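You operate a simulated robot arm through the tools that you are given. There is no shell and no other tool.

You are at the controls of a simulated robot arm. One attempt, no reset.

## Task
Put the small gold nut, the small black ring and tin No 57 in the silver tray.
Fine: nut and ring are in the lower drawer; shut it again. Set down upright: small gold nut, what you pick out.

Only the result counts: the job must be done as asked and must still hold three seconds after the hand-in. Knocking over, shifting, dropping, spilling or breaking anything else fails it.

## Robot
A 6-joint arm with a two-finger gripper, fixed in place. Base frame: the origin is on the floor under the middle of its stand, x ahead of it, y to its left, z up. Lengths are in m, angles in rad, forces in N, time in s.
It reaches about 1.572 m from its shoulder. Its first joint turns from -2.897 to 2.897 rad. Payload 2.45 kg.
The tool frame sits at the grasp point between the pads (the TCP): z along the fingers, y along the line on which they close. The tips reach 0.02 m beyond it. The gripper opens to 0.14 m; its body begins 0.168 m behind the TCP.
Orientation is that of the tool frame in the base frame, as a unit quaternion [w, x, y, z]. With the fingers straight down and closing along the base's y, the tool's x points along the base's -x, its y along +y and its z along -z.

## Interface
- The arm moves only by the tool nudge_tool. Its argument "increments" is one flat list of numbers, 6 for each row, row after row: the shift along the tool's x, y, z in m, then the turn, a rotation vector about the tool's x, y, z in rad. In form: [tx, ty, tz, rx, ry, rz, tx, ty, tz, rx, ry, rz, ...]. A call has 1 to 20 rows; each row shifts and turns the commanded pose from where the row before left it, along the tool's axes as they then stand. "fingers" is the gripper command, from -1 (shut) to 1 (fully open), values between in proportion, set as the call begins (left out, the last holds). A row lasts 0.2 s, in which the tool goes at most 0.05 m and 0.15 rad; a call with a longer step from one row to the next is refused whole, and so is a gripper value outside its range. A pose out of reach is approached as far as the arm can. The call stops where the force on the tool passes 40 N (or 10 N more than at its start, if that is more) or the arm is blocked; 0.2 s more then pass. The fingers move at their own pace (about 0.045 m/s each) and stop on an object; they squeeze with about 36 N. The grip force told is the motor's: it shows also when the fingers shut on nothing. Time passes only in rows, and 0.2 s behind the last, so rows that do not move let the fingers close. The reply holds the time, the measured pose of the TCP, the force on the tool along the base axes, the opening and the grip force, in the units named above and with some noise, with the torque about the TCP (base axes, N m) and any sound that the robot's microphone picked up, and new pictures: "show" is both (left out), scene, wrist or none.
- Cameras (640 x 400 px; columns grow to the right, rows downward): "scene" is fixed at [0.3987, -0.5016, 1.5346]; the picture's right is [0.86, -0.51, 0.00], its down [-0.42, -0.70, -0.57] and it looks along [0.29, 0.49, -0.82] (base axes); focal length 214 px, centre (320, 200). "wrist" rides on the gripper at [0.078, 0.011, -0.209] in the tool frame; the picture's right is [-0.14, 0.99, 0.00], its down [-0.92, -0.13, -0.37] and it looks along [-0.37, -0.05, 0.93] (tool axes); focal length 280 px, centre (320, 200). There is no depth. A picture from a camera that has moved, and an enlarged one, comes with that camera's place and axes in the base frame and with its lens.
- zoom(camera, box): a new picture of the part [left, top, right, bottom] of that camera's present view, enlarged. No time passes.
- job_done(): hands the job in; it is judged then, once.

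Nothing tells you positions but the pictures and the camera data. Unless the task says otherwise, let go and move clear before handing in.

The tools are called after ">>>" as a command line: name --argument value ..., lists and objects as JSON in quotes. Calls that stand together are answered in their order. nudge_tool: Moves the arm, as the interface text tells. Its arguments: {"type":"object","properties":{"increments":{"type":"array"},"fingers":{"type":"number"},"show":{"type":"string","enum":["both","scene","wrist","none"]}},"required":["increments"]} The other tools are called the same way: zoom (camera, box) takes an enlarged picture of a part of a camera's view; job_done () hands the job in.

At the start:

```text
clock: 0.0
tool_pos: [0.4947, -0.2751, 1.4579]
tcp_rot: [0.001, 0.0, 1.0, 0.0]
wrist_force: [-0.6, 0.0, -0.3]
moment: [0.0, 0.01, -0.01]
width: 0.1401
finger_force: 0.0
```

scene: 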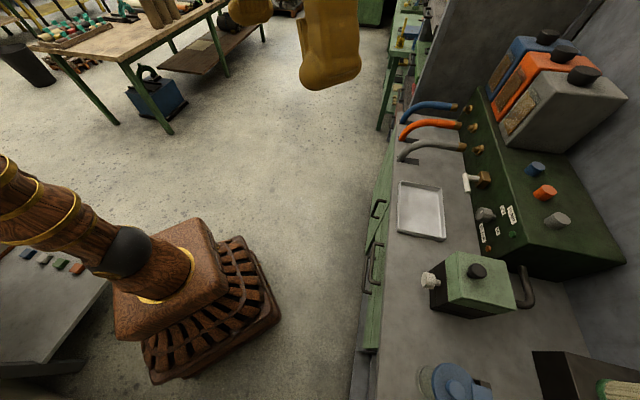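
wrist: 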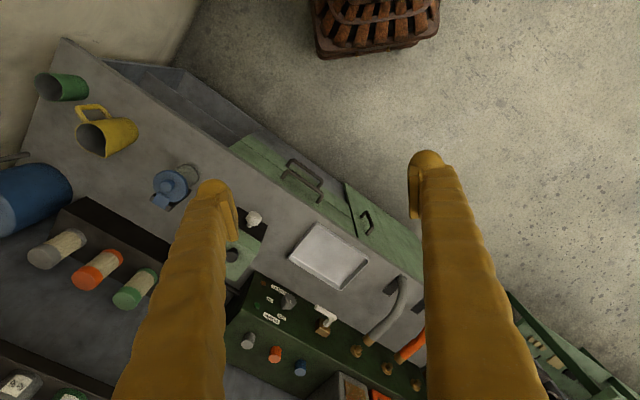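

I see a workbench on the right with a silver tray, a green-front drawer unit below it, and various bottles and tins. I'll zoom in on both views to find the drawers, tins and tray before moving.

>>> zoom --camera "scene" --box '[320, 160, 480, 400]'

>>> zoom --camera "scene" --box '[380, 60, 640, 260]'

>>> zoom --camera "wrist" --box '[200, 100, 440, 300]'

>>> zoom --camera "wrist" --box '[0, 50, 240, 250]'

>>> zoom --camera "wrist" --box '[0, 200, 320, 400]'

>>> zoom --camera "scene" --box '[370, 0, 470, 130]'

```text
1.67 times, centred on (400, 280) of scene
camera zoom: at [0.3987, -0.5016, 1.5346], right [0.86, -0.51, 0.0], down [-0.42, -0.7, -0.57], along [0.29, 0.49, -0.82], focal length 358 px, centre (187, 67)
```

zoom: 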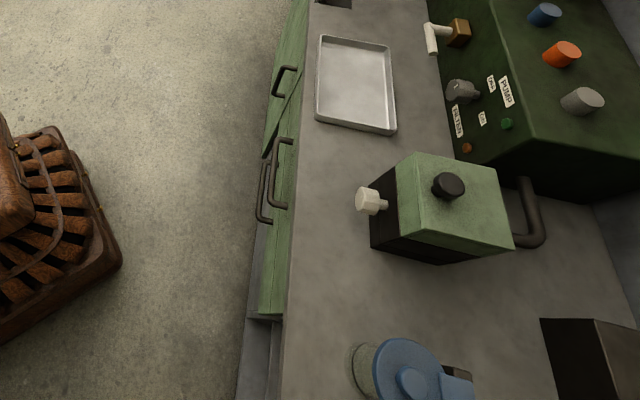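

```text
2.00 times, centred on (510, 160) of scene
camera zoom: at [0.3987, -0.5016, 1.5346], right [0.86, -0.51, 0.0], down [-0.42, -0.7, -0.57], along [0.29, 0.49, -0.82], focal length 429 px, centre (-60, 280)
```

zoom: 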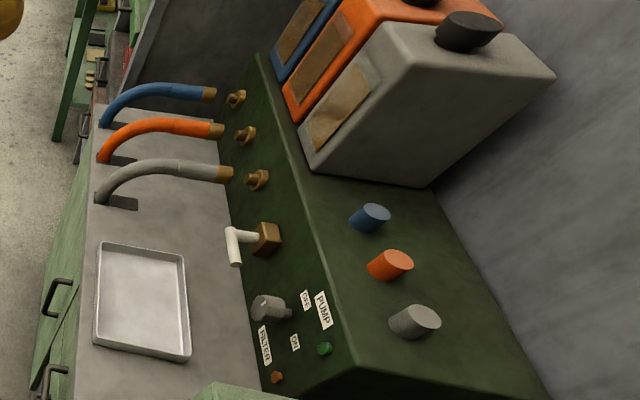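

```text
2.00 times, centred on (320, 200) of wrist
camera zoom: at [0.4156, -0.2642, 1.6665], right [0.14, 0.99, 0.0], down [0.92, -0.13, 0.37], along [0.37, -0.05, -0.93], focal length 561 px, centre (320, 200)
```

zoom: 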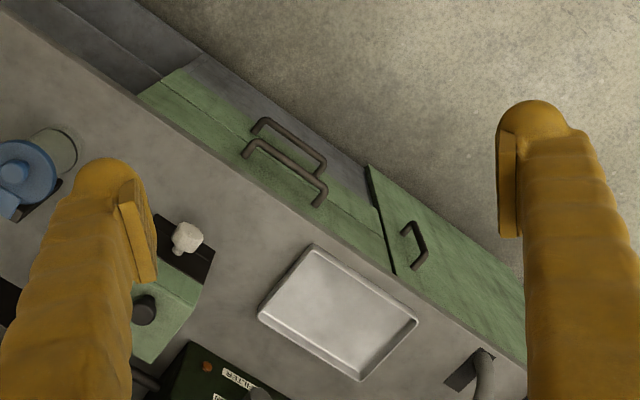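

```text
2.00 times, centred on (120, 150) of wrist
camera zoom: at [0.4156, -0.2642, 1.6665], right [0.14, 0.99, 0.0], down [0.92, -0.13, 0.37], along [0.37, -0.05, -0.93], focal length 561 px, centre (720, 300)
```

zoom: 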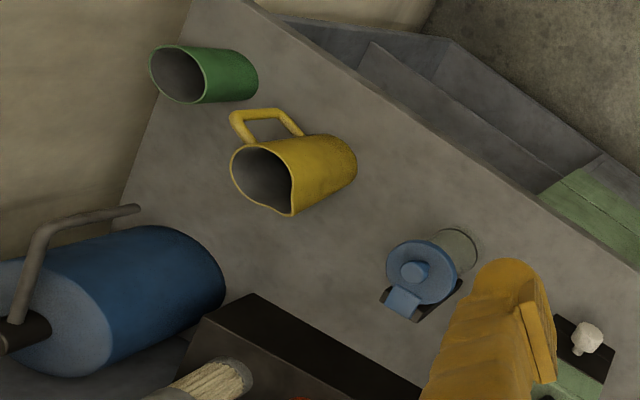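

```text
2.00 times, centred on (160, 300) of wrist
camera zoom: at [0.4156, -0.2642, 1.6665], right [0.14, 0.99, 0.0], down [0.92, -0.13, 0.37], along [0.37, -0.05, -0.93], focal length 561 px, centre (640, 0)
```

zoom: 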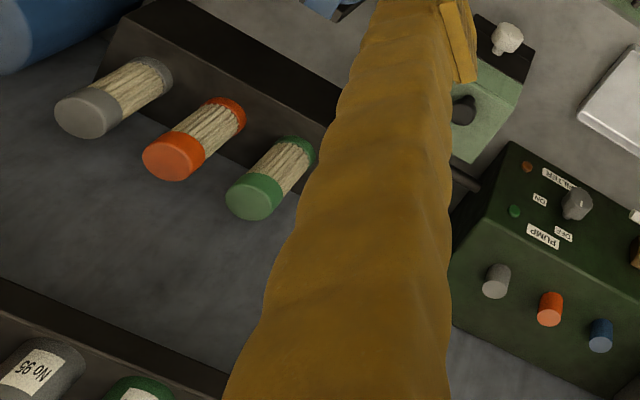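

```text
3.08 times, centred on (420, 65) of scene
camera zoom: at [0.3987, -0.5016, 1.5346], right [0.86, -0.51, 0.0], down [-0.42, -0.7, -0.57], along [0.29, 0.49, -0.82], focal length 660 px, centre (12, 615)
```

zoom: 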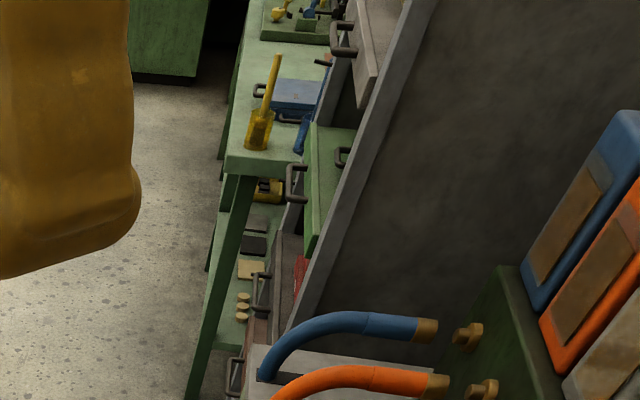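

The bench front edge runs diagonally, about 0.81 m from the base along yaw -45°. Its top is near z≈0.76 and the tray is near (1.0, -0.31). I'll turn the gripper to line up with the bench so I can survey it.

>>> nudge_tool --increments '[0, 0, 0, 0, 0, 0.131, 0, 0, 0, 0, 0, 0.131, 0, 0, 0, 0, 0, 0.131, 0, 0, 0, 0, 0, 0.131, 0, 0, 0, 0, 0, 0.131, 0, 0, 0, 0, 0, 0.1304]' --show "both"

```text
clock: 1.4
tool_pos: [0.4955, -0.2751, 1.4578]
tcp_rot: [0.002, 0.384, 0.923, 0.0]
wrist_force: [0.2, 0.4, -1.1]
moment: [0.03, -0.04, 0.0]
width: 0.1404
finger_force: 0.2
camera wrist: at [0.4465, -0.2121, 1.6662], right [0.8, 0.6, 0.0], down [0.56, -0.74, 0.37], along [0.22, -0.29, -0.93], focal length 280 px, centre (320, 200)
```

scene: 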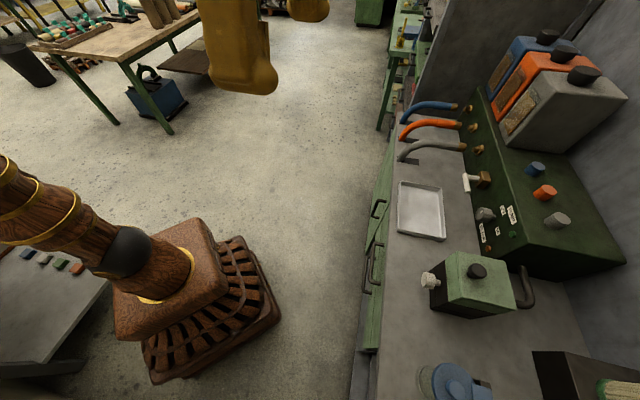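
wrist: 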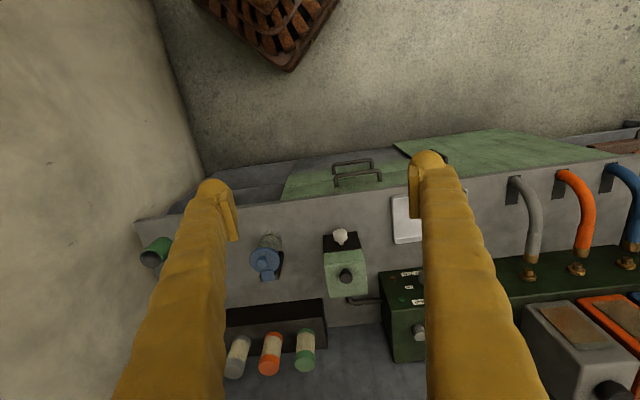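

The tool now lines up with the bench. Next I'll tilt it so the wrist camera looks into the bench and I can find the numbered tins.

>>> nudge_tool --increments '[0, 0, 0, 0, -0.15, 0, 0, 0, 0, 0, -0.15, 0, 0, 0, 0, 0, -0.15, 0, 0, 0, 0, 0, -0.15, 0, 0, 0, 0, 0, -0.1, 0]' --show "both"

```text
clock: 2.4
tool_pos: [0.5707, -0.3065, 1.3566]
tcp_rot: [0.185, 0.365, 0.906, -0.109]
wrist_force: [-0.1, -0.9, -0.4]
moment: [0.01, 0.06, -0.01]
width: 0.14
finger_force: 0.1
stopped in row 5: the arm was blocked; the commanded pose is now the measured one
camera wrist: at [0.4724, -0.1802, 1.5134], right [0.79, 0.62, -0.01], down [0.43, -0.54, 0.72], along [0.44, -0.57, -0.69], focal length 280 px, centre (320, 200)
```

scene: 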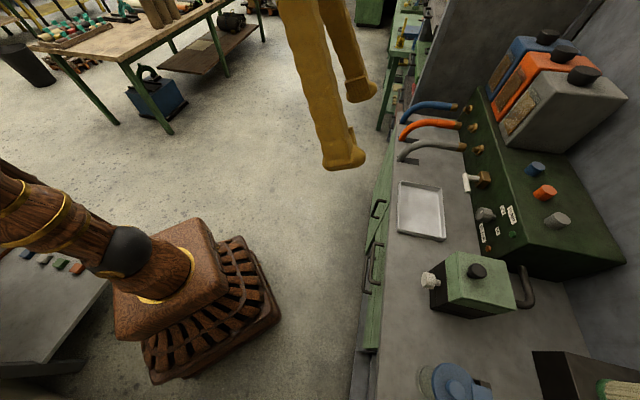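
wrist: 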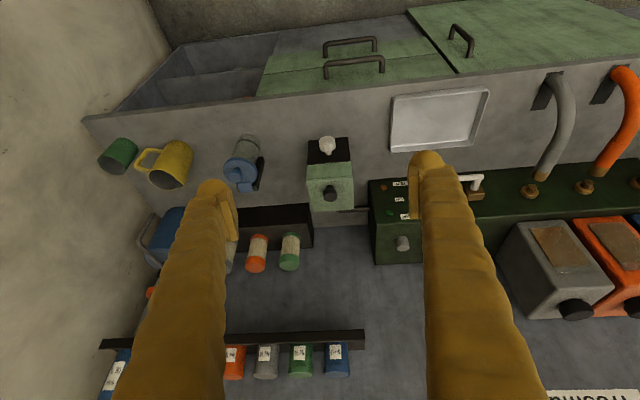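

A row of labelled tins sits on a rail shelf at the back wall. I'll zoom in to read the labels.

>>> zoom --camera "wrist" --box '[90, 280, 390, 400]'

>>> zoom --camera "wrist" --box '[220, 330, 360, 400]'

>>> zoom --camera "wrist" --box '[220, 0, 640, 160]'

>>> zoom --camera "wrist" --box '[80, 100, 380, 290]'

```text
2.13 times, centred on (240, 340) of wrist
camera zoom: at [0.4724, -0.1802, 1.5134], right [0.79, 0.62, -0.01], down [0.43, -0.54, 0.72], along [0.44, -0.57, -0.69], focal length 598 px, centre (491, -99)
```

zoom: 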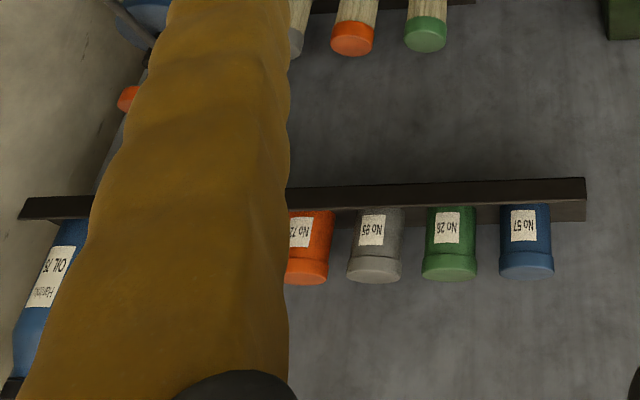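

```text
4.57 times, centred on (290, 365) of wrist
camera zoom: at [0.4724, -0.1802, 1.5134], right [0.79, 0.62, -0.01], down [0.43, -0.54, 0.72], along [0.44, -0.57, -0.69], focal length 1282 px, centre (457, -554)
```

zoom: 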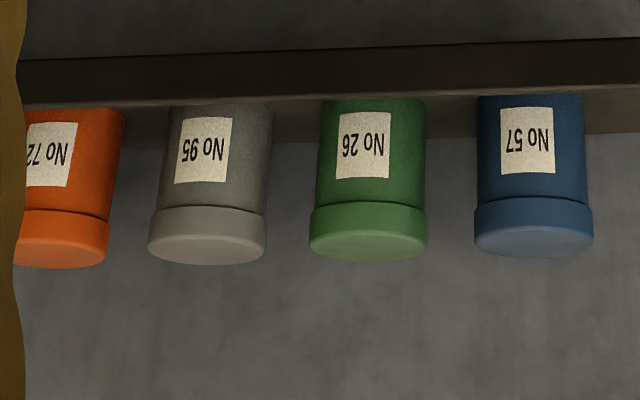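

```text
1.52 times, centred on (430, 80) of wrist
camera zoom: at [0.4724, -0.1802, 1.5134], right [0.79, 0.62, -0.01], down [0.43, -0.54, 0.72], along [0.44, -0.57, -0.69], focal length 427 px, centre (152, 383)
```

zoom: 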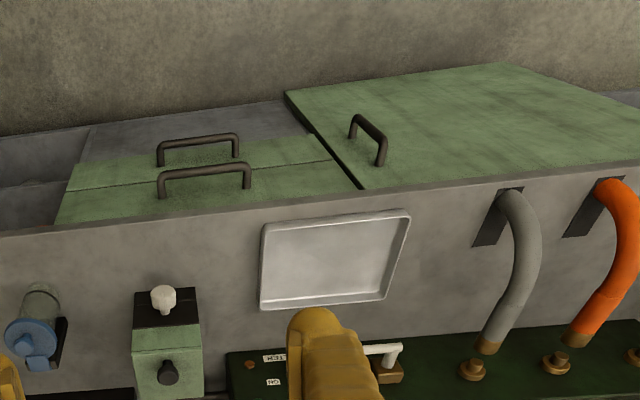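

```text
2.11 times, centred on (230, 195) of wrist
camera zoom: at [0.4724, -0.1802, 1.5134], right [0.79, 0.62, -0.01], down [0.43, -0.54, 0.72], along [0.44, -0.57, -0.69], focal length 590 px, centre (510, 210)
```

zoom: 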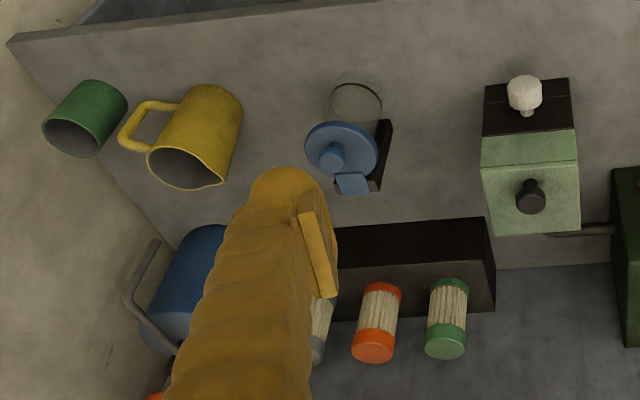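

Tin No 57 looks like the blue one, rightmost on the shelf, near (0.96, -0.75, 1.31). I'll come back to the vertical tool and move lower in front of the drawers to inspect the handles.

>>> nudge_tool --increments '[0, 0, 0, -0.015, 0.107, 0.0048, 0, 0, 0, -0.015, 0.107, 0.0048, 0, 0, 0, -0.015, 0.107, 0.0048, 0, 0, 0, -0.015, 0.107, 0.0048, 0.02125, 0.0079, 0.0388, 0, 0, 0, 0.02125, 0.0079, 0.0388, 0, 0, 0, 0.02125, 0.0079, 0.0388, 0, 0, 0, 0.02125, 0.0079, 0.0388, 0, 0, 0, 0.02125, 0.0079, 0.0388, 0, 0, 0, 0.02125, 0.0079, 0.0388, 0, 0, 0, 0.02125, 0.0079, 0.0388, 0, 0, 0, 0.02125, 0.0079, 0.0388, 0, 0, 0]' --show "both"

```text
clock: 5.0
tool_pos: [0.4945, -0.1419, 1.0483]
tcp_rot: [0.004, 0.382, 0.924, 0.0]
wrist_force: [0.5, 0.1, 0.6]
moment: [0.01, 0.01, 0.02]
width: 0.14
finger_force: 0.1
camera wrist: at [0.4442, -0.0781, 1.2572], right [0.8, 0.6, 0.0], down [0.56, -0.74, 0.37], along [0.23, -0.3, -0.93], focal length 280 px, centre (320, 200)
```

scene: 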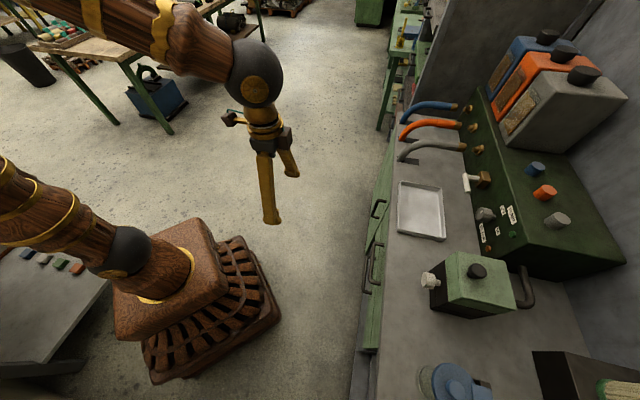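
wrist: 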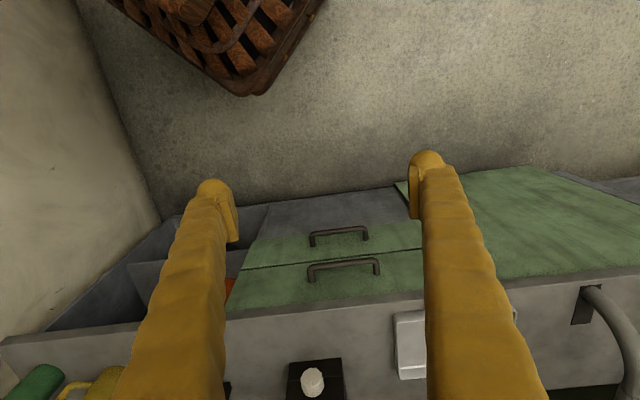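

The fronts of both drawers are visible now. I'll zoom in for detail.

>>> zoom --camera "wrist" --box '[220, 170, 440, 330]'

>>> zoom --camera "scene" --box '[340, 180, 420, 300]'

```text
2.50 times, centred on (330, 250) of wrist
camera zoom: at [0.4442, -0.0781, 1.2572], right [0.8, 0.6, 0.0], down [0.56, -0.74, 0.37], along [0.23, -0.3, -0.93], focal length 701 px, centre (295, 75)
```

zoom: 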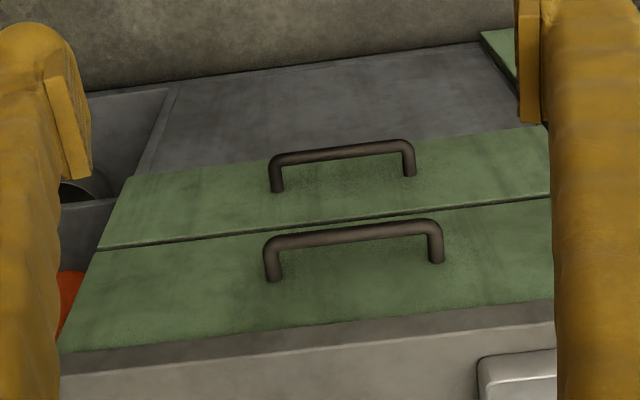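

```text
3.33 times, centred on (380, 240) of scene
camera zoom: at [0.3987, -0.5016, 1.5346], right [0.86, -0.51, 0.0], down [-0.42, -0.7, -0.57], along [0.29, 0.49, -0.82], focal length 715 px, centre (120, 67)
```

zoom: 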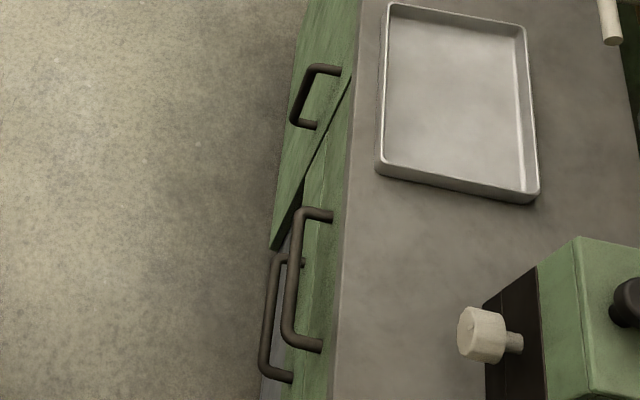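

Both drawers are shut. The lower handle bar is at about depth d≈0.77 m, s≈0.26, z≈0.51, and the front face is at d≈0.81. I'll roll the gripper 90° so the fingers can pinch the horizontal bar, then come down in front of it.

>>> nudge_tool --increments '[0, 0, 0, 0, 0, -0.1428, 0, 0, 0, 0, 0, -0.1428, 0, 0, 0, 0, 0, -0.1428, 0, 0, 0, 0, 0, -0.1428, 0, 0, 0, 0, 0, -0.1428, 0, 0, 0, 0, 0, -0.1428, 0, 0, 0, 0, 0, -0.1428, 0, 0, 0, 0, 0, -0.1428, 0, 0, 0, 0, 0, -0.1428, 0, 0, 0, 0, 0, -0.1428, 0, 0, 0, 0, 0, -0.1428]' --fingers -0.143 --show "none"

>>> nudge_tool --increments '[-0.001, -0.017, 0.0428, 0, 0, 0, -0.001, -0.017, 0.0428, 0, 0, 0, -0.001, -0.017, 0.0428, 0, 0, 0, -0.001, -0.017, 0.0428, 0, 0, 0, -0.001, -0.017, 0.0428, 0, 0, 0, -0.001, -0.017, 0.0428, 0, 0, 0, -0.001, -0.017, 0.0428, 0, 0, 0, -0.001, -0.017, 0.0428, 0, 0, 0]' --show "both"

```text
clock: 7.4
tool_pos: [0.4942, -0.1402, 1.0512]
tcp_rot: [0.003, -0.384, 0.923, -0.001]
wrist_force: [-0.7, -0.2, -0.9]
moment: [0.0, -0.03, 0.02]
width: 0.0598
finger_force: 0.0
```

```text
clock: 9.2
tool_pos: [0.5978, -0.2306, 0.7081]
tcp_rot: [0.003, -0.382, 0.924, -0.003]
wrist_force: [0.4, 0.6, 0.3]
moment: [0.01, 0.0, -0.03]
width: 0.06
finger_force: 0.1
camera wrist: at [0.5334, -0.2771, 0.9159], right [-0.6, 0.8, -0.01], down [0.74, 0.56, 0.37], along [0.3, 0.22, -0.93], focal length 280 px, centre (320, 200)
```

scene: 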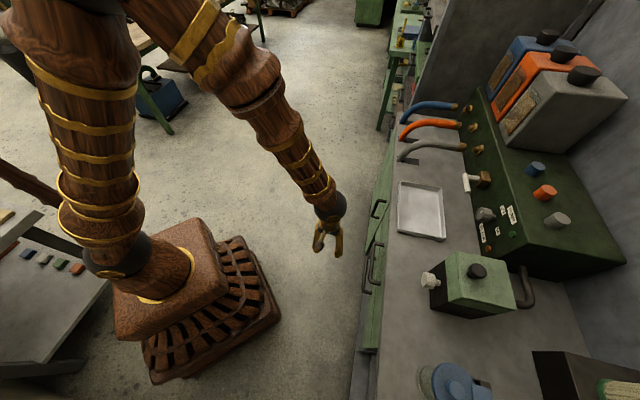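
wrist: 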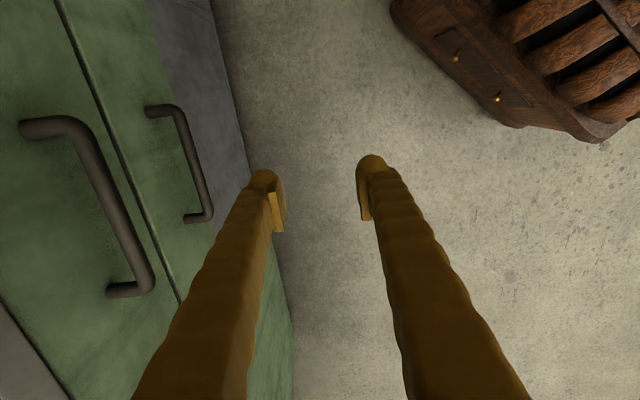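

The view confirms the lower bar at d≈0.775, s≈0.26, z≈0.51. I'll lower a little and start tilting the tool toward the bar.

>>> nudge_tool --increments '[0, -0.012, 0.038, 0, 0, 0, 0, -0.012, 0.038, 0, 0, 0, 0, -0.012, 0.038, 0, 0, 0, 0, 0, 0, 0.15, 0, 0, 0, 0, 0, 0.15, 0, 0, 0, 0, 0, 0.15, 0, 0, 0, 0, 0, 0.15, 0, 0]' --show "both"

```text
clock: 10.8
tool_pos: [0.6224, -0.2576, 0.5954]
tcp_rot: [0.114, -0.365, 0.882, -0.276]
wrist_force: [-0.2, -0.7, 0.6]
moment: [-0.02, 0.01, -0.02]
width: 0.06
finger_force: 0.1
out of reach, approached as far as the arm can: row 5
camera wrist: at [0.4768, -0.2223, 0.7601], right [-0.48, 0.67, -0.57], down [0.58, 0.72, 0.38], along [0.66, -0.15, -0.73], focal length 280 px, centre (320, 200)
```

scene: 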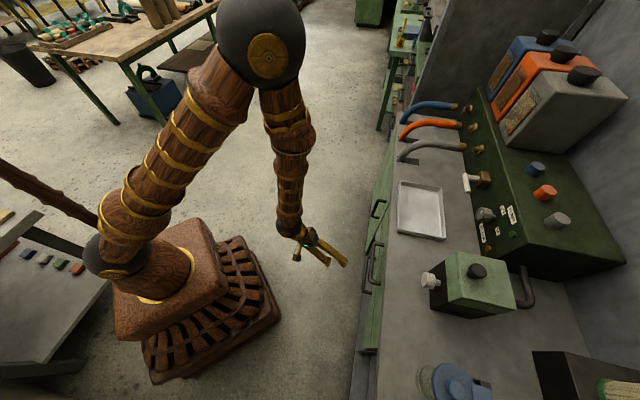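
wrist: 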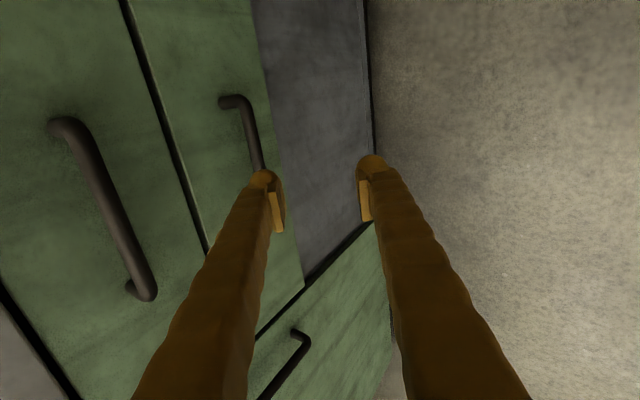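

The tilt worked, with the tool now 0.6 rad from vertical. I'll advance toward a pre-grasp point and tilt to about 60°.

>>> nudge_tool --increments '[0, -0.016, 0.0333, 0, 0, 0, 0, -0.016, 0.0333, 0, 0, 0, 0, 0, 0, 0.149, 0, 0, 0, 0, 0, 0.149, 0, 0, 0, 0, 0, 0.149, 0, 0]' --show "both"

```text
clock: 12.0
tool_pos: [0.6683, -0.3035, 0.558]
tcp_rot: [0.193, -0.33, 0.799, -0.464]
wrist_force: [0.2, 0.4, -0.6]
moment: [0.01, 0.03, -0.01]
width: 0.0599
finger_force: 0.0
camera wrist: at [0.4804, -0.2261, 0.6519], right [-0.25, 0.44, -0.86], down [0.47, 0.83, 0.3], along [0.85, -0.33, -0.41], focal length 280 px, centre (320, 200)
```

scene: 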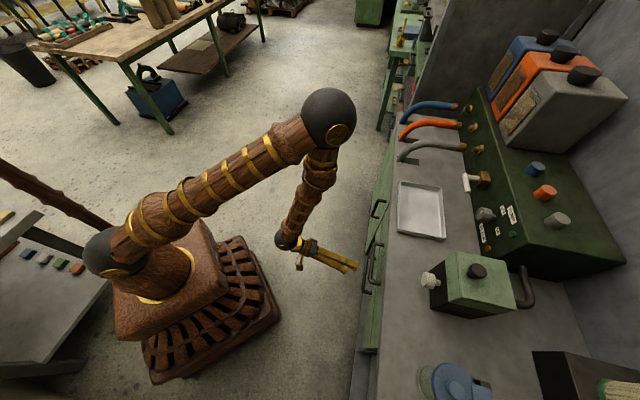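
wrist: 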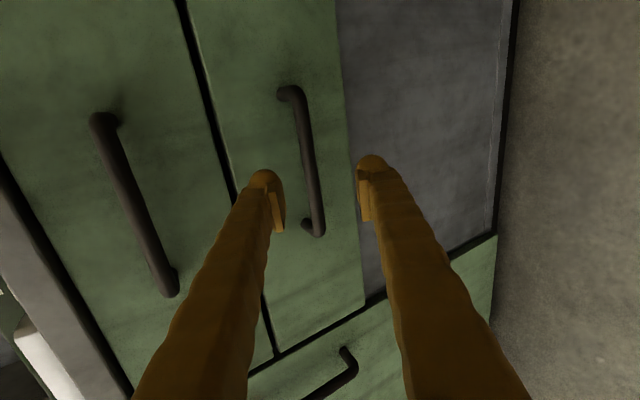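

The bar is between the fingers, about 0.1 m ahead and slightly above the tool axis. I'll narrow the fingers, correct sideways and approach to within a few centimetres.

>>> nudge_tool --increments '[0, -0.013, 0, 0, 0, 0, 0, 0, 0.03, 0, 0, 0, 0, 0, 0.03, 0, 0, 0]' --fingers -0.4 --show "wrist"

```text
clock: 12.8
tool_pos: [0.71, -0.3436, 0.5392]
tcp_rot: [0.194, -0.329, 0.8, -0.463]
wrist_force: [0.1, 1.5, 0.8]
moment: [-0.01, -0.03, -0.01]
width: 0.0419
finger_force: 0.0
camera wrist: at [0.5219, -0.2662, 0.6327], right [-0.25, 0.45, -0.86], down [0.47, 0.83, 0.3], along [0.85, -0.33, -0.41], focal length 280 px, centre (320, 200)
```

wrist: 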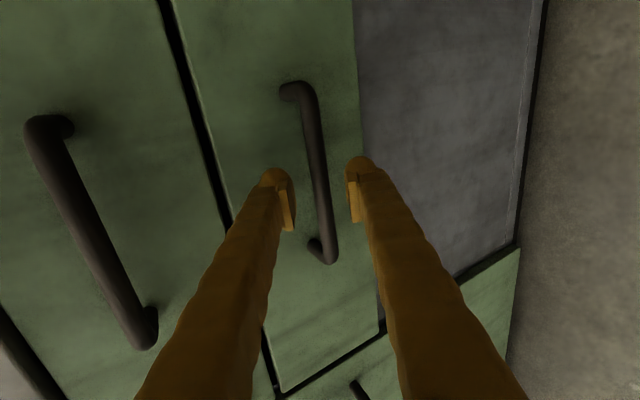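

The bar is centred between the tips. I'll advance another 3 cm.

>>> nudge_tool --increments '[0, 0, 0.015, 0, 0, 0, 0, 0, 0.015, 0, 0, 0]' --show "wrist"

>>> zoom --camera "wrist" --box '[220, 100, 420, 260]'

>>> zoom --camera "scene" --box '[320, 220, 420, 300]'

```text
clock: 13.4
tool_pos: [0.7285, -0.3631, 0.5242]
tcp_rot: [0.194, -0.329, 0.8, -0.463]
wrist_force: [0.2, -0.2, 0.7]
moment: [0.03, 0.0, 0.0]
width: 0.0418
finger_force: 0.1
camera wrist: at [0.5417, -0.2853, 0.6185], right [-0.25, 0.45, -0.86], down [0.47, 0.83, 0.3], along [0.85, -0.33, -0.41], focal length 280 px, centre (320, 200)
```

wrist: 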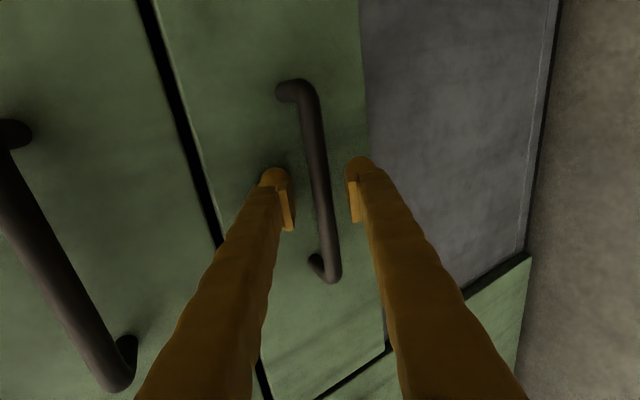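

```text
2.50 times, centred on (320, 180) of wrist
camera zoom: at [0.5417, -0.2853, 0.6185], right [-0.25, 0.45, -0.86], down [0.47, 0.83, 0.3], along [0.85, -0.33, -0.41], focal length 701 px, centre (320, 250)
```

zoom: 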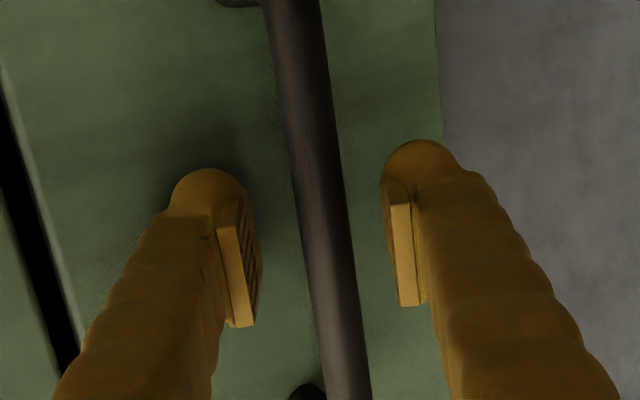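

```text
5.00 times, centred on (370, 260) of scene
camera zoom: at [0.3987, -0.5016, 1.5346], right [0.86, -0.51, 0.0], down [-0.42, -0.7, -0.57], along [0.29, 0.49, -0.82], focal length 1072 px, centre (70, -100)
```

zoom: 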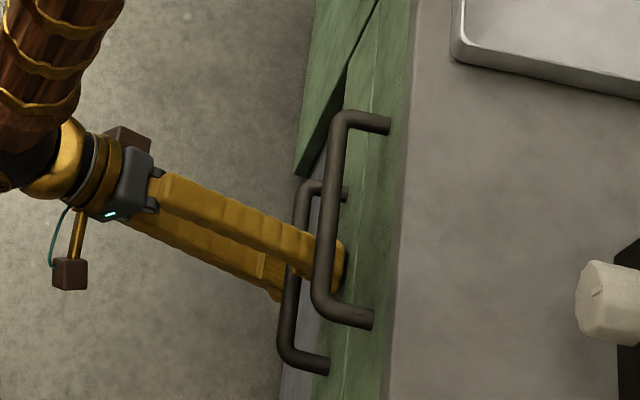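

The bar is at the grasp point, so I'll close on it.

>>> nudge_tool --increments '[0, 0, 0, 0, 0, 0, 0, 0, 0, 0, 0, 0, 0, 0, 0, 0, 0, 0, 0, 0, 0, 0, 0, 0]' --fingers -1 --show "wrist"

```text
clock: 14.4
tool_pos: [0.7287, -0.3618, 0.5229]
tcp_rot: [0.193, -0.331, 0.8, -0.462]
wrist_force: [-2.2, 6.6, -32.7]
moment: [-0.18, 0.01, 0.11]
width: 0.0109
finger_force: 38.5
camera wrist: at [0.541, -0.2848, 0.6177], right [-0.25, 0.45, -0.86], down [0.47, 0.83, 0.3], along [0.85, -0.33, -0.42], focal length 280 px, centre (320, 200)
```

wrist: 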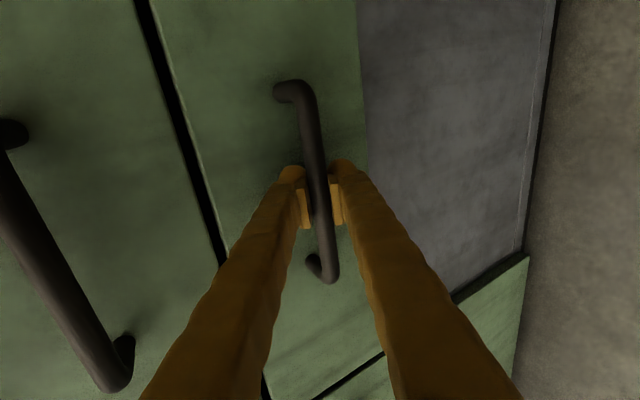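

I have hold of the bar, but a sideways load shows the grip is a few mm high. I'll ease down slightly, then start pulling the drawer out.

>>> nudge_tool --increments '[0, 0.0026, 0.0015, 0, 0, 0, 0, 0.0, 0.0, 0, 0, 0]' --show "none"

```text
clock: 15.0
tool_pos: [0.7305, -0.3632, 0.5212]
tcp_rot: [0.194, -0.329, 0.799, -0.464]
wrist_force: [-23.6, 12.4, 12.1]
moment: [-0.2, 0.17, 0.16]
width: 0.011
finger_force: 38.2
```

>>> nudge_tool --increments '[0, 0.005, -0.00866, 0, 0, 0, 0, 0.01, -0.0173, 0, 0, 0, 0, 0.01, -0.0173, 0, 0, 0]' --show "scene"

```text
clock: 15.8
tool_pos: [0.6939, -0.3266, 0.5226]
tcp_rot: [0.194, -0.329, 0.799, -0.465]
wrist_force: [-10.8, -9.9, 17.8]
moment: [-0.25, 0.32, -0.01]
width: 0.0109
finger_force: 38.2
```

scene: 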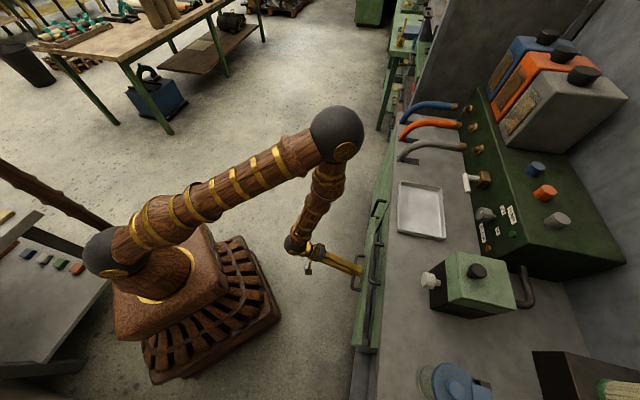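

The drawer is sliding out, about 5 cm so far. I'll keep pulling.

>>> nudge_tool --increments '[0, 0.01, -0.0173, 0, 0, 0, 0, 0.01, -0.0173, 0, 0, 0, 0, 0.01, -0.0173, 0, 0, 0, 0, 0.01, -0.0173, 0, 0, 0]' --show "both"

```text
clock: 16.7
tool_pos: [0.6548, -0.2858, 0.5219]
tcp_rot: [0.193, -0.329, 0.799, -0.464]
wrist_force: [-2.4, -3.5, 6.7]
moment: [-0.17, 0.19, 0.21]
width: 0.0111
finger_force: 38.1
stopped in row 4: the force on the tool passed its limit at 42 N (the readings are from after the stop); the commanded pose is now the measured one
camera wrist: at [0.4664, -0.2096, 0.6159], right [-0.25, 0.45, -0.86], down [0.47, 0.83, 0.3], along [0.85, -0.33, -0.41], focal length 280 px, centre (320, 200)
```

scene: 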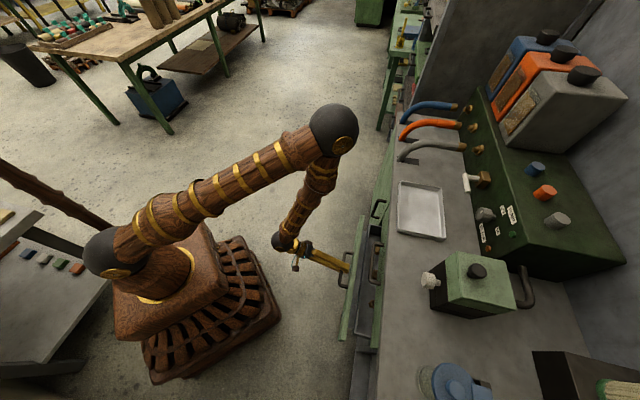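
wrist: 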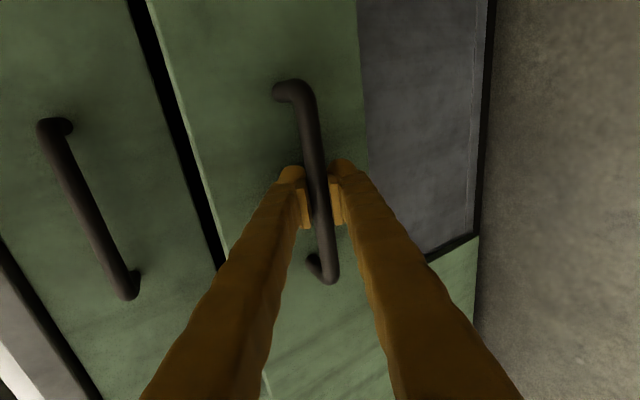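

>>> zoom --camera "scene" --box '[330, 200, 430, 360]'

>>> zoom --camera "scene" --box '[340, 260, 400, 350]'

```text
2.50 times, centred on (380, 280) of scene
camera zoom: at [0.3987, -0.5016, 1.5346], right [0.86, -0.51, 0.0], down [-0.42, -0.7, -0.57], along [0.29, 0.49, -0.82], focal length 536 px, centre (170, 0)
```

zoom: 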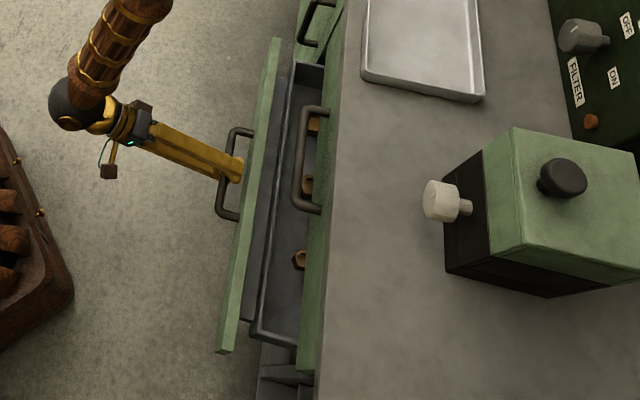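

```text
4.44 times, centred on (370, 305) of scene
camera zoom: at [0.3987, -0.5016, 1.5346], right [0.86, -0.51, 0.0], down [-0.42, -0.7, -0.57], along [0.29, 0.49, -0.82], focal length 953 px, centre (98, -267)
```

zoom: 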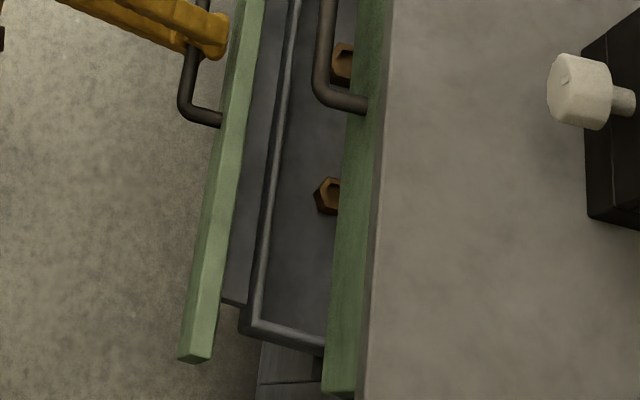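

The drawer holds several nuts. I'll keep pulling more slowly to see whether that was friction or the end stop.

>>> nudge_tool --increments '[0, 0.004, -0.00693, 0, 0, 0, 0, 0.004, -0.00693, 0, 0, 0, 0, 0.005, -0.00866, 0, 0, 0, 0, 0.005, -0.00866, 0, 0, 0, 0, 0.005, -0.00866, 0, 0, 0, 0, 0.005, -0.00866, 0, 0, 0]' --show "scene"

```text
clock: 18.1
tool_pos: [0.6151, -0.2473, 0.5231]
tcp_rot: [0.194, -0.329, 0.799, -0.464]
wrist_force: [-13.1, -15.2, 14.1]
moment: [-0.12, 0.22, 0.28]
width: 0.0109
finger_force: 37.5
```

scene: 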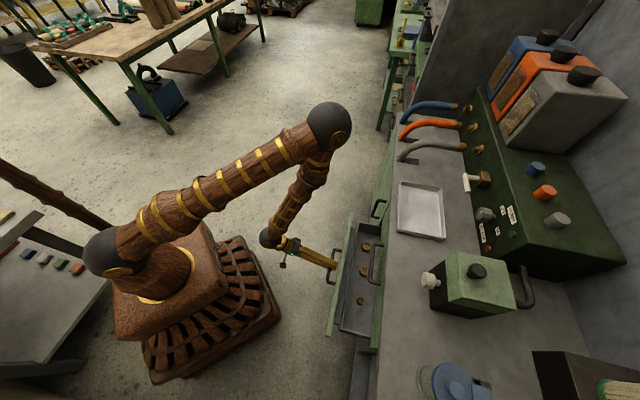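

Opening well, 16 cm so far. I'll continue.

>>> nudge_tool --increments '[0.002, 0.005, -0.00866, 0, 0, 0, 0, 0.005, -0.00866, 0, 0, 0, 0, 0.005, -0.00866, 0, 0, 0, 0, 0.005, -0.00866, 0, 0, 0, 0, 0.005, -0.00866, 0, 0, 0, 0, 0.005, -0.00866, 0, 0, 0]' --show "scene"

>>> zoom --camera "scene" --box '[310, 200, 410, 360]'

```text
clock: 18.4
tool_pos: [0.6126, -0.2449, 0.5223]
tcp_rot: [0.194, -0.329, 0.799, -0.466]
wrist_force: [-2.1, -1.8, 3.5]
moment: [-0.21, 0.2, 0.36]
width: 0.0109
finger_force: 37.9
out of reach, approached as far as the arm can: row 1
stopped in row 1: the force on the tool passed its limit at 44 N (the readings are from after the stop); the commanded pose is now the measured one
```

scene: 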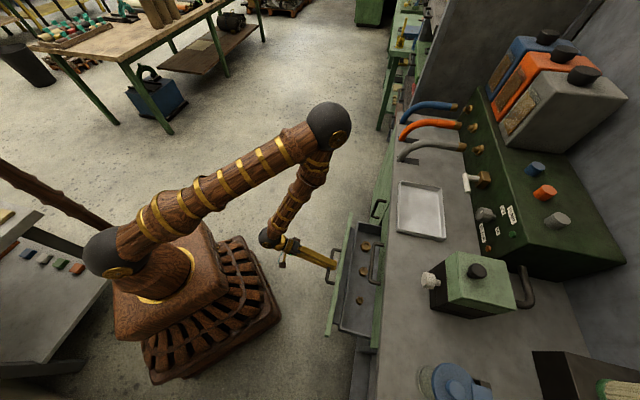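

```text
2.50 times, centred on (360, 280) of scene
camera zoom: at [0.3987, -0.5016, 1.5346], right [0.86, -0.51, 0.0], down [-0.42, -0.7, -0.57], along [0.29, 0.49, -0.82], focal length 536 px, centre (220, 0)
```

zoom: 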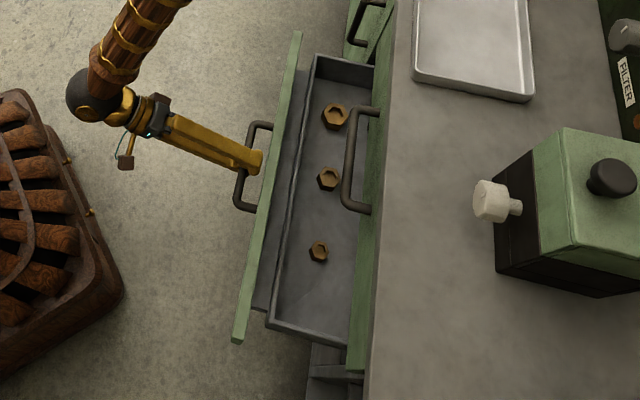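

I've hit the arm's folding limit at this tilt. Three gold nuts of different sizes are visible, but no rings yet. I'll swing the tool toward vertical around the bar so I can pull further.

>>> nudge_tool --increments '[0, 0, 0, -0.08, 0, 0, 0, 0, 0, -0.08, 0, 0, 0, 0, 0, -0.08, 0, 0, 0, 0, 0, -0.08, 0, 0, 0, 0, 0, -0.08, 0, 0, 0, 0, 0, -0.08, 0, 0]' --show "wrist"

```text
clock: 19.4
tool_pos: [0.613, -0.2448, 0.5206]
tcp_rot: [0.14, -0.355, 0.86, -0.338]
wrist_force: [-0.8, -1.2, -0.4]
moment: [-0.28, 0.28, 0.01]
width: 0.011
finger_force: 38.1
stopped in row 5: the force on the tool passed its limit at 46 N (the readings are from after the stop); the commanded pose is now the measured one
camera wrist: at [0.4505, -0.193, 0.6663], right [-0.41, 0.61, -0.67], down [0.54, 0.76, 0.36], along [0.73, -0.22, -0.65], focal length 280 px, centre (320, 200)
```

wrist: 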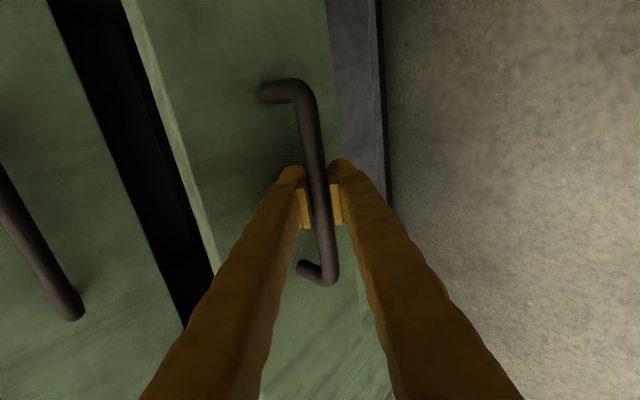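

Forces relaxed after the stop. I'll continue pulling from this tilt.

>>> nudge_tool --increments '[0, 0.00366, -0.0034, 0, 0, 0, 0, 0.0073, -0.0068, 0, 0, 0, 0, 0.0073, -0.0068, 0, 0, 0, 0, 0.0073, -0.0068, 0, 0, 0]' --show "scene"

```text
clock: 20.4
tool_pos: [0.6028, -0.2208, 0.5147]
tcp_rot: [0.141, -0.354, 0.86, -0.339]
wrist_force: [-13.7, -12.5, 30.8]
moment: [0.17, 0.18, 0.42]
width: 0.0101
finger_force: 37.6
out of reach, approached as far as the arm can: row 3, 4
```

scene: 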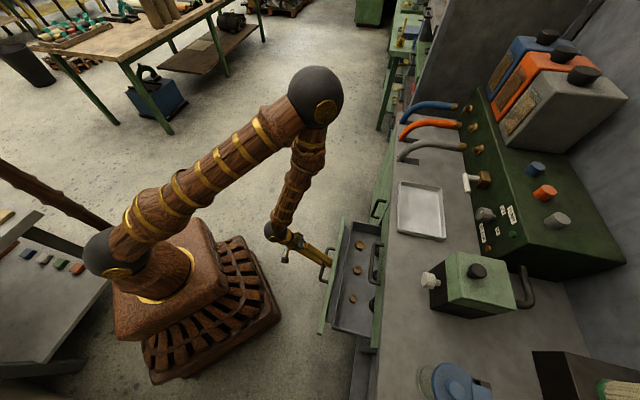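

>>> zoom --camera "scene" --box '[310, 210, 410, 350]'

```text
2.86 times, centred on (360, 280) of scene
camera zoom: at [0.3987, -0.5016, 1.5346], right [0.86, -0.51, 0.0], down [-0.42, -0.7, -0.57], along [0.29, 0.49, -0.82], focal length 613 px, centre (206, -29)
```

zoom: 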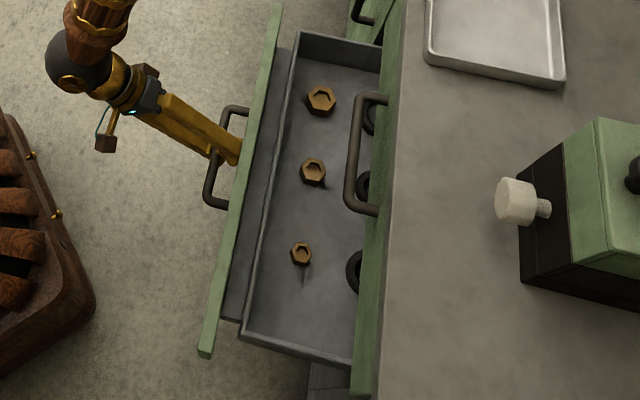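

Three black rings have appeared behind the nuts, but the arm is folded to its limit. I'll ease the drawer in 3 cm, release the bar and back off, then use a vertical tool to look inside and pull further.

>>> nudge_tool --increments '[0, -0.0073, 0.0068, 0, 0, 0, 0, -0.0073, 0.0068, 0, 0, 0, 0, -0.0073, 0.0068, 0, 0, 0, 0, -0.0073, 0.0068, 0, 0, 0]' --show "none"

```text
clock: 21.4
tool_pos: [0.6309, -0.2507, 0.5132]
tcp_rot: [0.141, -0.355, 0.86, -0.338]
wrist_force: [-1.4, 0.9, -11.2]
moment: [-0.12, -0.03, 0.17]
width: 0.0102
finger_force: 37.0
```

>>> nudge_tool --increments '[0, 0, 0, 0, 0, 0, 0, 0, 0, 0, 0, 0]' --fingers -0.4 --show "wrist"

```text
clock: 22.0
tool_pos: [0.632, -0.2499, 0.5155]
tcp_rot: [0.142, -0.356, 0.86, -0.338]
wrist_force: [0.1, -0.7, -0.3]
moment: [0.04, 0.0, -0.02]
width: 0.042
finger_force: 0.2
camera wrist: at [0.4694, -0.1991, 0.6598], right [-0.41, 0.61, -0.68], down [0.54, 0.76, 0.36], along [0.73, -0.22, -0.64], focal length 280 px, centre (320, 200)
```

wrist: 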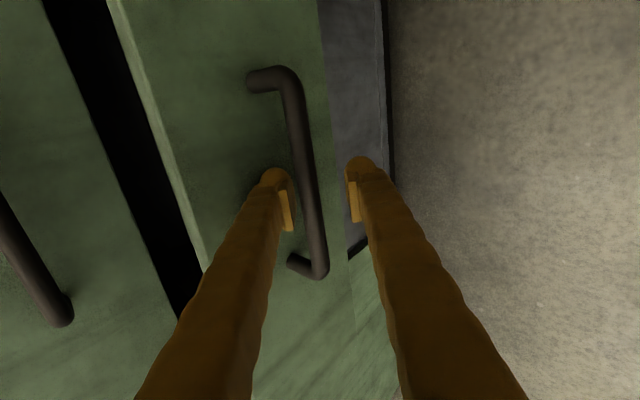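

Released cleanly. I'll back off along the tool axis and then rise.

>>> nudge_tool --increments '[0, 0, -0.0175, 0, 0, 0, 0, 0, -0.0175, 0, 0, 0]' --show "wrist"

```text
clock: 22.6
tool_pos: [0.6148, -0.2333, 0.5415]
tcp_rot: [0.141, -0.355, 0.86, -0.338]
wrist_force: [-0.2, -0.3, 0.7]
moment: [0.0, -0.01, 0.04]
width: 0.0417
finger_force: 0.1
camera wrist: at [0.4521, -0.1814, 0.6862], right [-0.41, 0.61, -0.67], down [0.54, 0.76, 0.36], along [0.73, -0.22, -0.64], focal length 280 px, centre (320, 200)
```

wrist: 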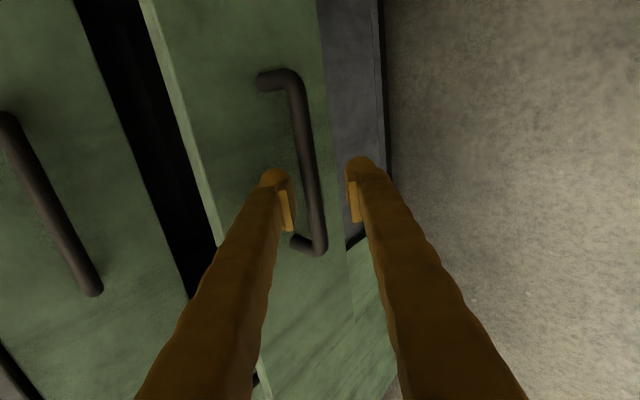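

>>> nudge_tool --increments '[0, -0.0272, -0.0293, 0, 0, 0, 0, -0.0272, -0.0293, 0, 0, 0, 0, -0.0272, -0.0293, 0, 0, 0, 0, -0.0272, -0.0293, 0, 0, 0, 0, 0, 0, -0.15, 0, 0, 0, 0, 0, -0.15, 0, 0, 0, 0, 0, -0.15, 0, 0, 0, 0, 0, -0.15, 0, 0, 0, 0, 0, -0.15, 0, 0]' --show "both"

```text
clock: 24.6
tool_pos: [0.6684, -0.2256, 0.6978]
tcp_rot: [0.098, -0.381, 0.912, -0.114]
wrist_force: [-0.1, -0.5, 0.0]
moment: [0.0, 0.03, -0.03]
width: 0.0423
finger_force: 0.1
out of reach, approached as far as the arm can: row 1, 2, 3, 4, 8, 9
camera wrist: at [0.5513, -0.2461, 0.8881], right [-0.57, 0.78, -0.27], down [0.62, 0.62, 0.47], along [0.53, 0.1, -0.84], focal length 280 px, centre (320, 200)
```

scene: 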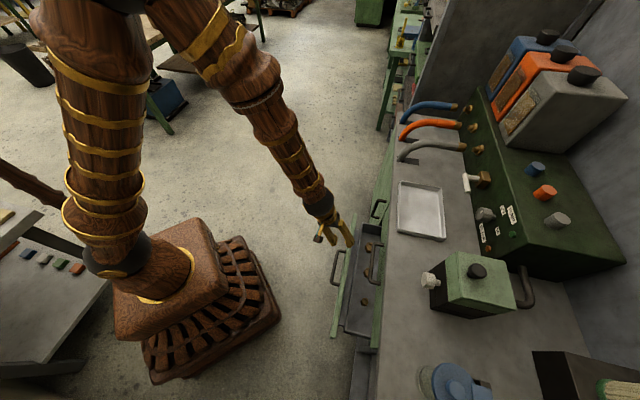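
wrist: 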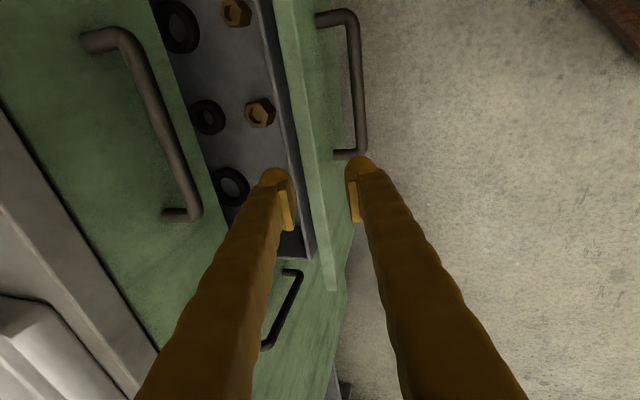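

>>> nudge_tool --increments '[0, 0, 0, 0, 0, 0]' --show "wrist"

>>> zoom --camera "wrist" --box '[120, 0, 380, 260]'

```text
clock: 25.0
tool_pos: [0.6687, -0.2251, 0.6983]
tcp_rot: [0.098, -0.38, 0.913, -0.113]
wrist_force: [-0.2, -0.2, 0.2]
moment: [-0.02, -0.03, -0.02]
width: 0.0419
finger_force: 0.1
camera wrist: at [0.5511, -0.2461, 0.8881], right [-0.57, 0.78, -0.27], down [0.62, 0.62, 0.47], along [0.53, 0.1, -0.84], focal length 280 px, centre (320, 200)
```

wrist: 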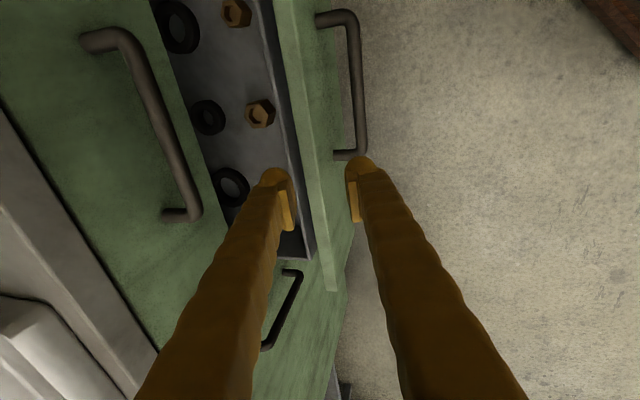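

```text
1.54 times, centred on (250, 130) of wrist
camera zoom: at [0.5511, -0.2461, 0.8881], right [-0.57, 0.78, -0.27], down [0.62, 0.62, 0.47], along [0.53, 0.1, -0.84], focal length 431 px, centre (428, 308)
```

zoom: 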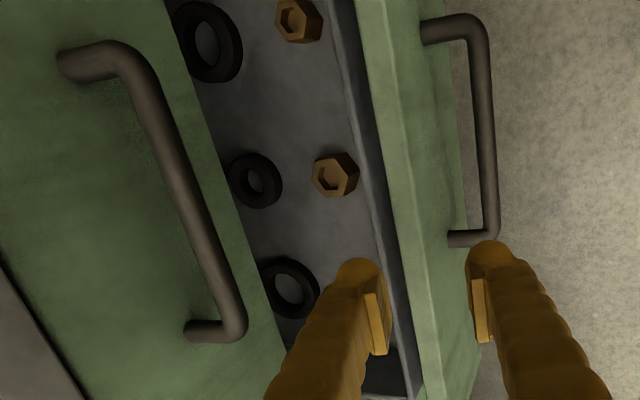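

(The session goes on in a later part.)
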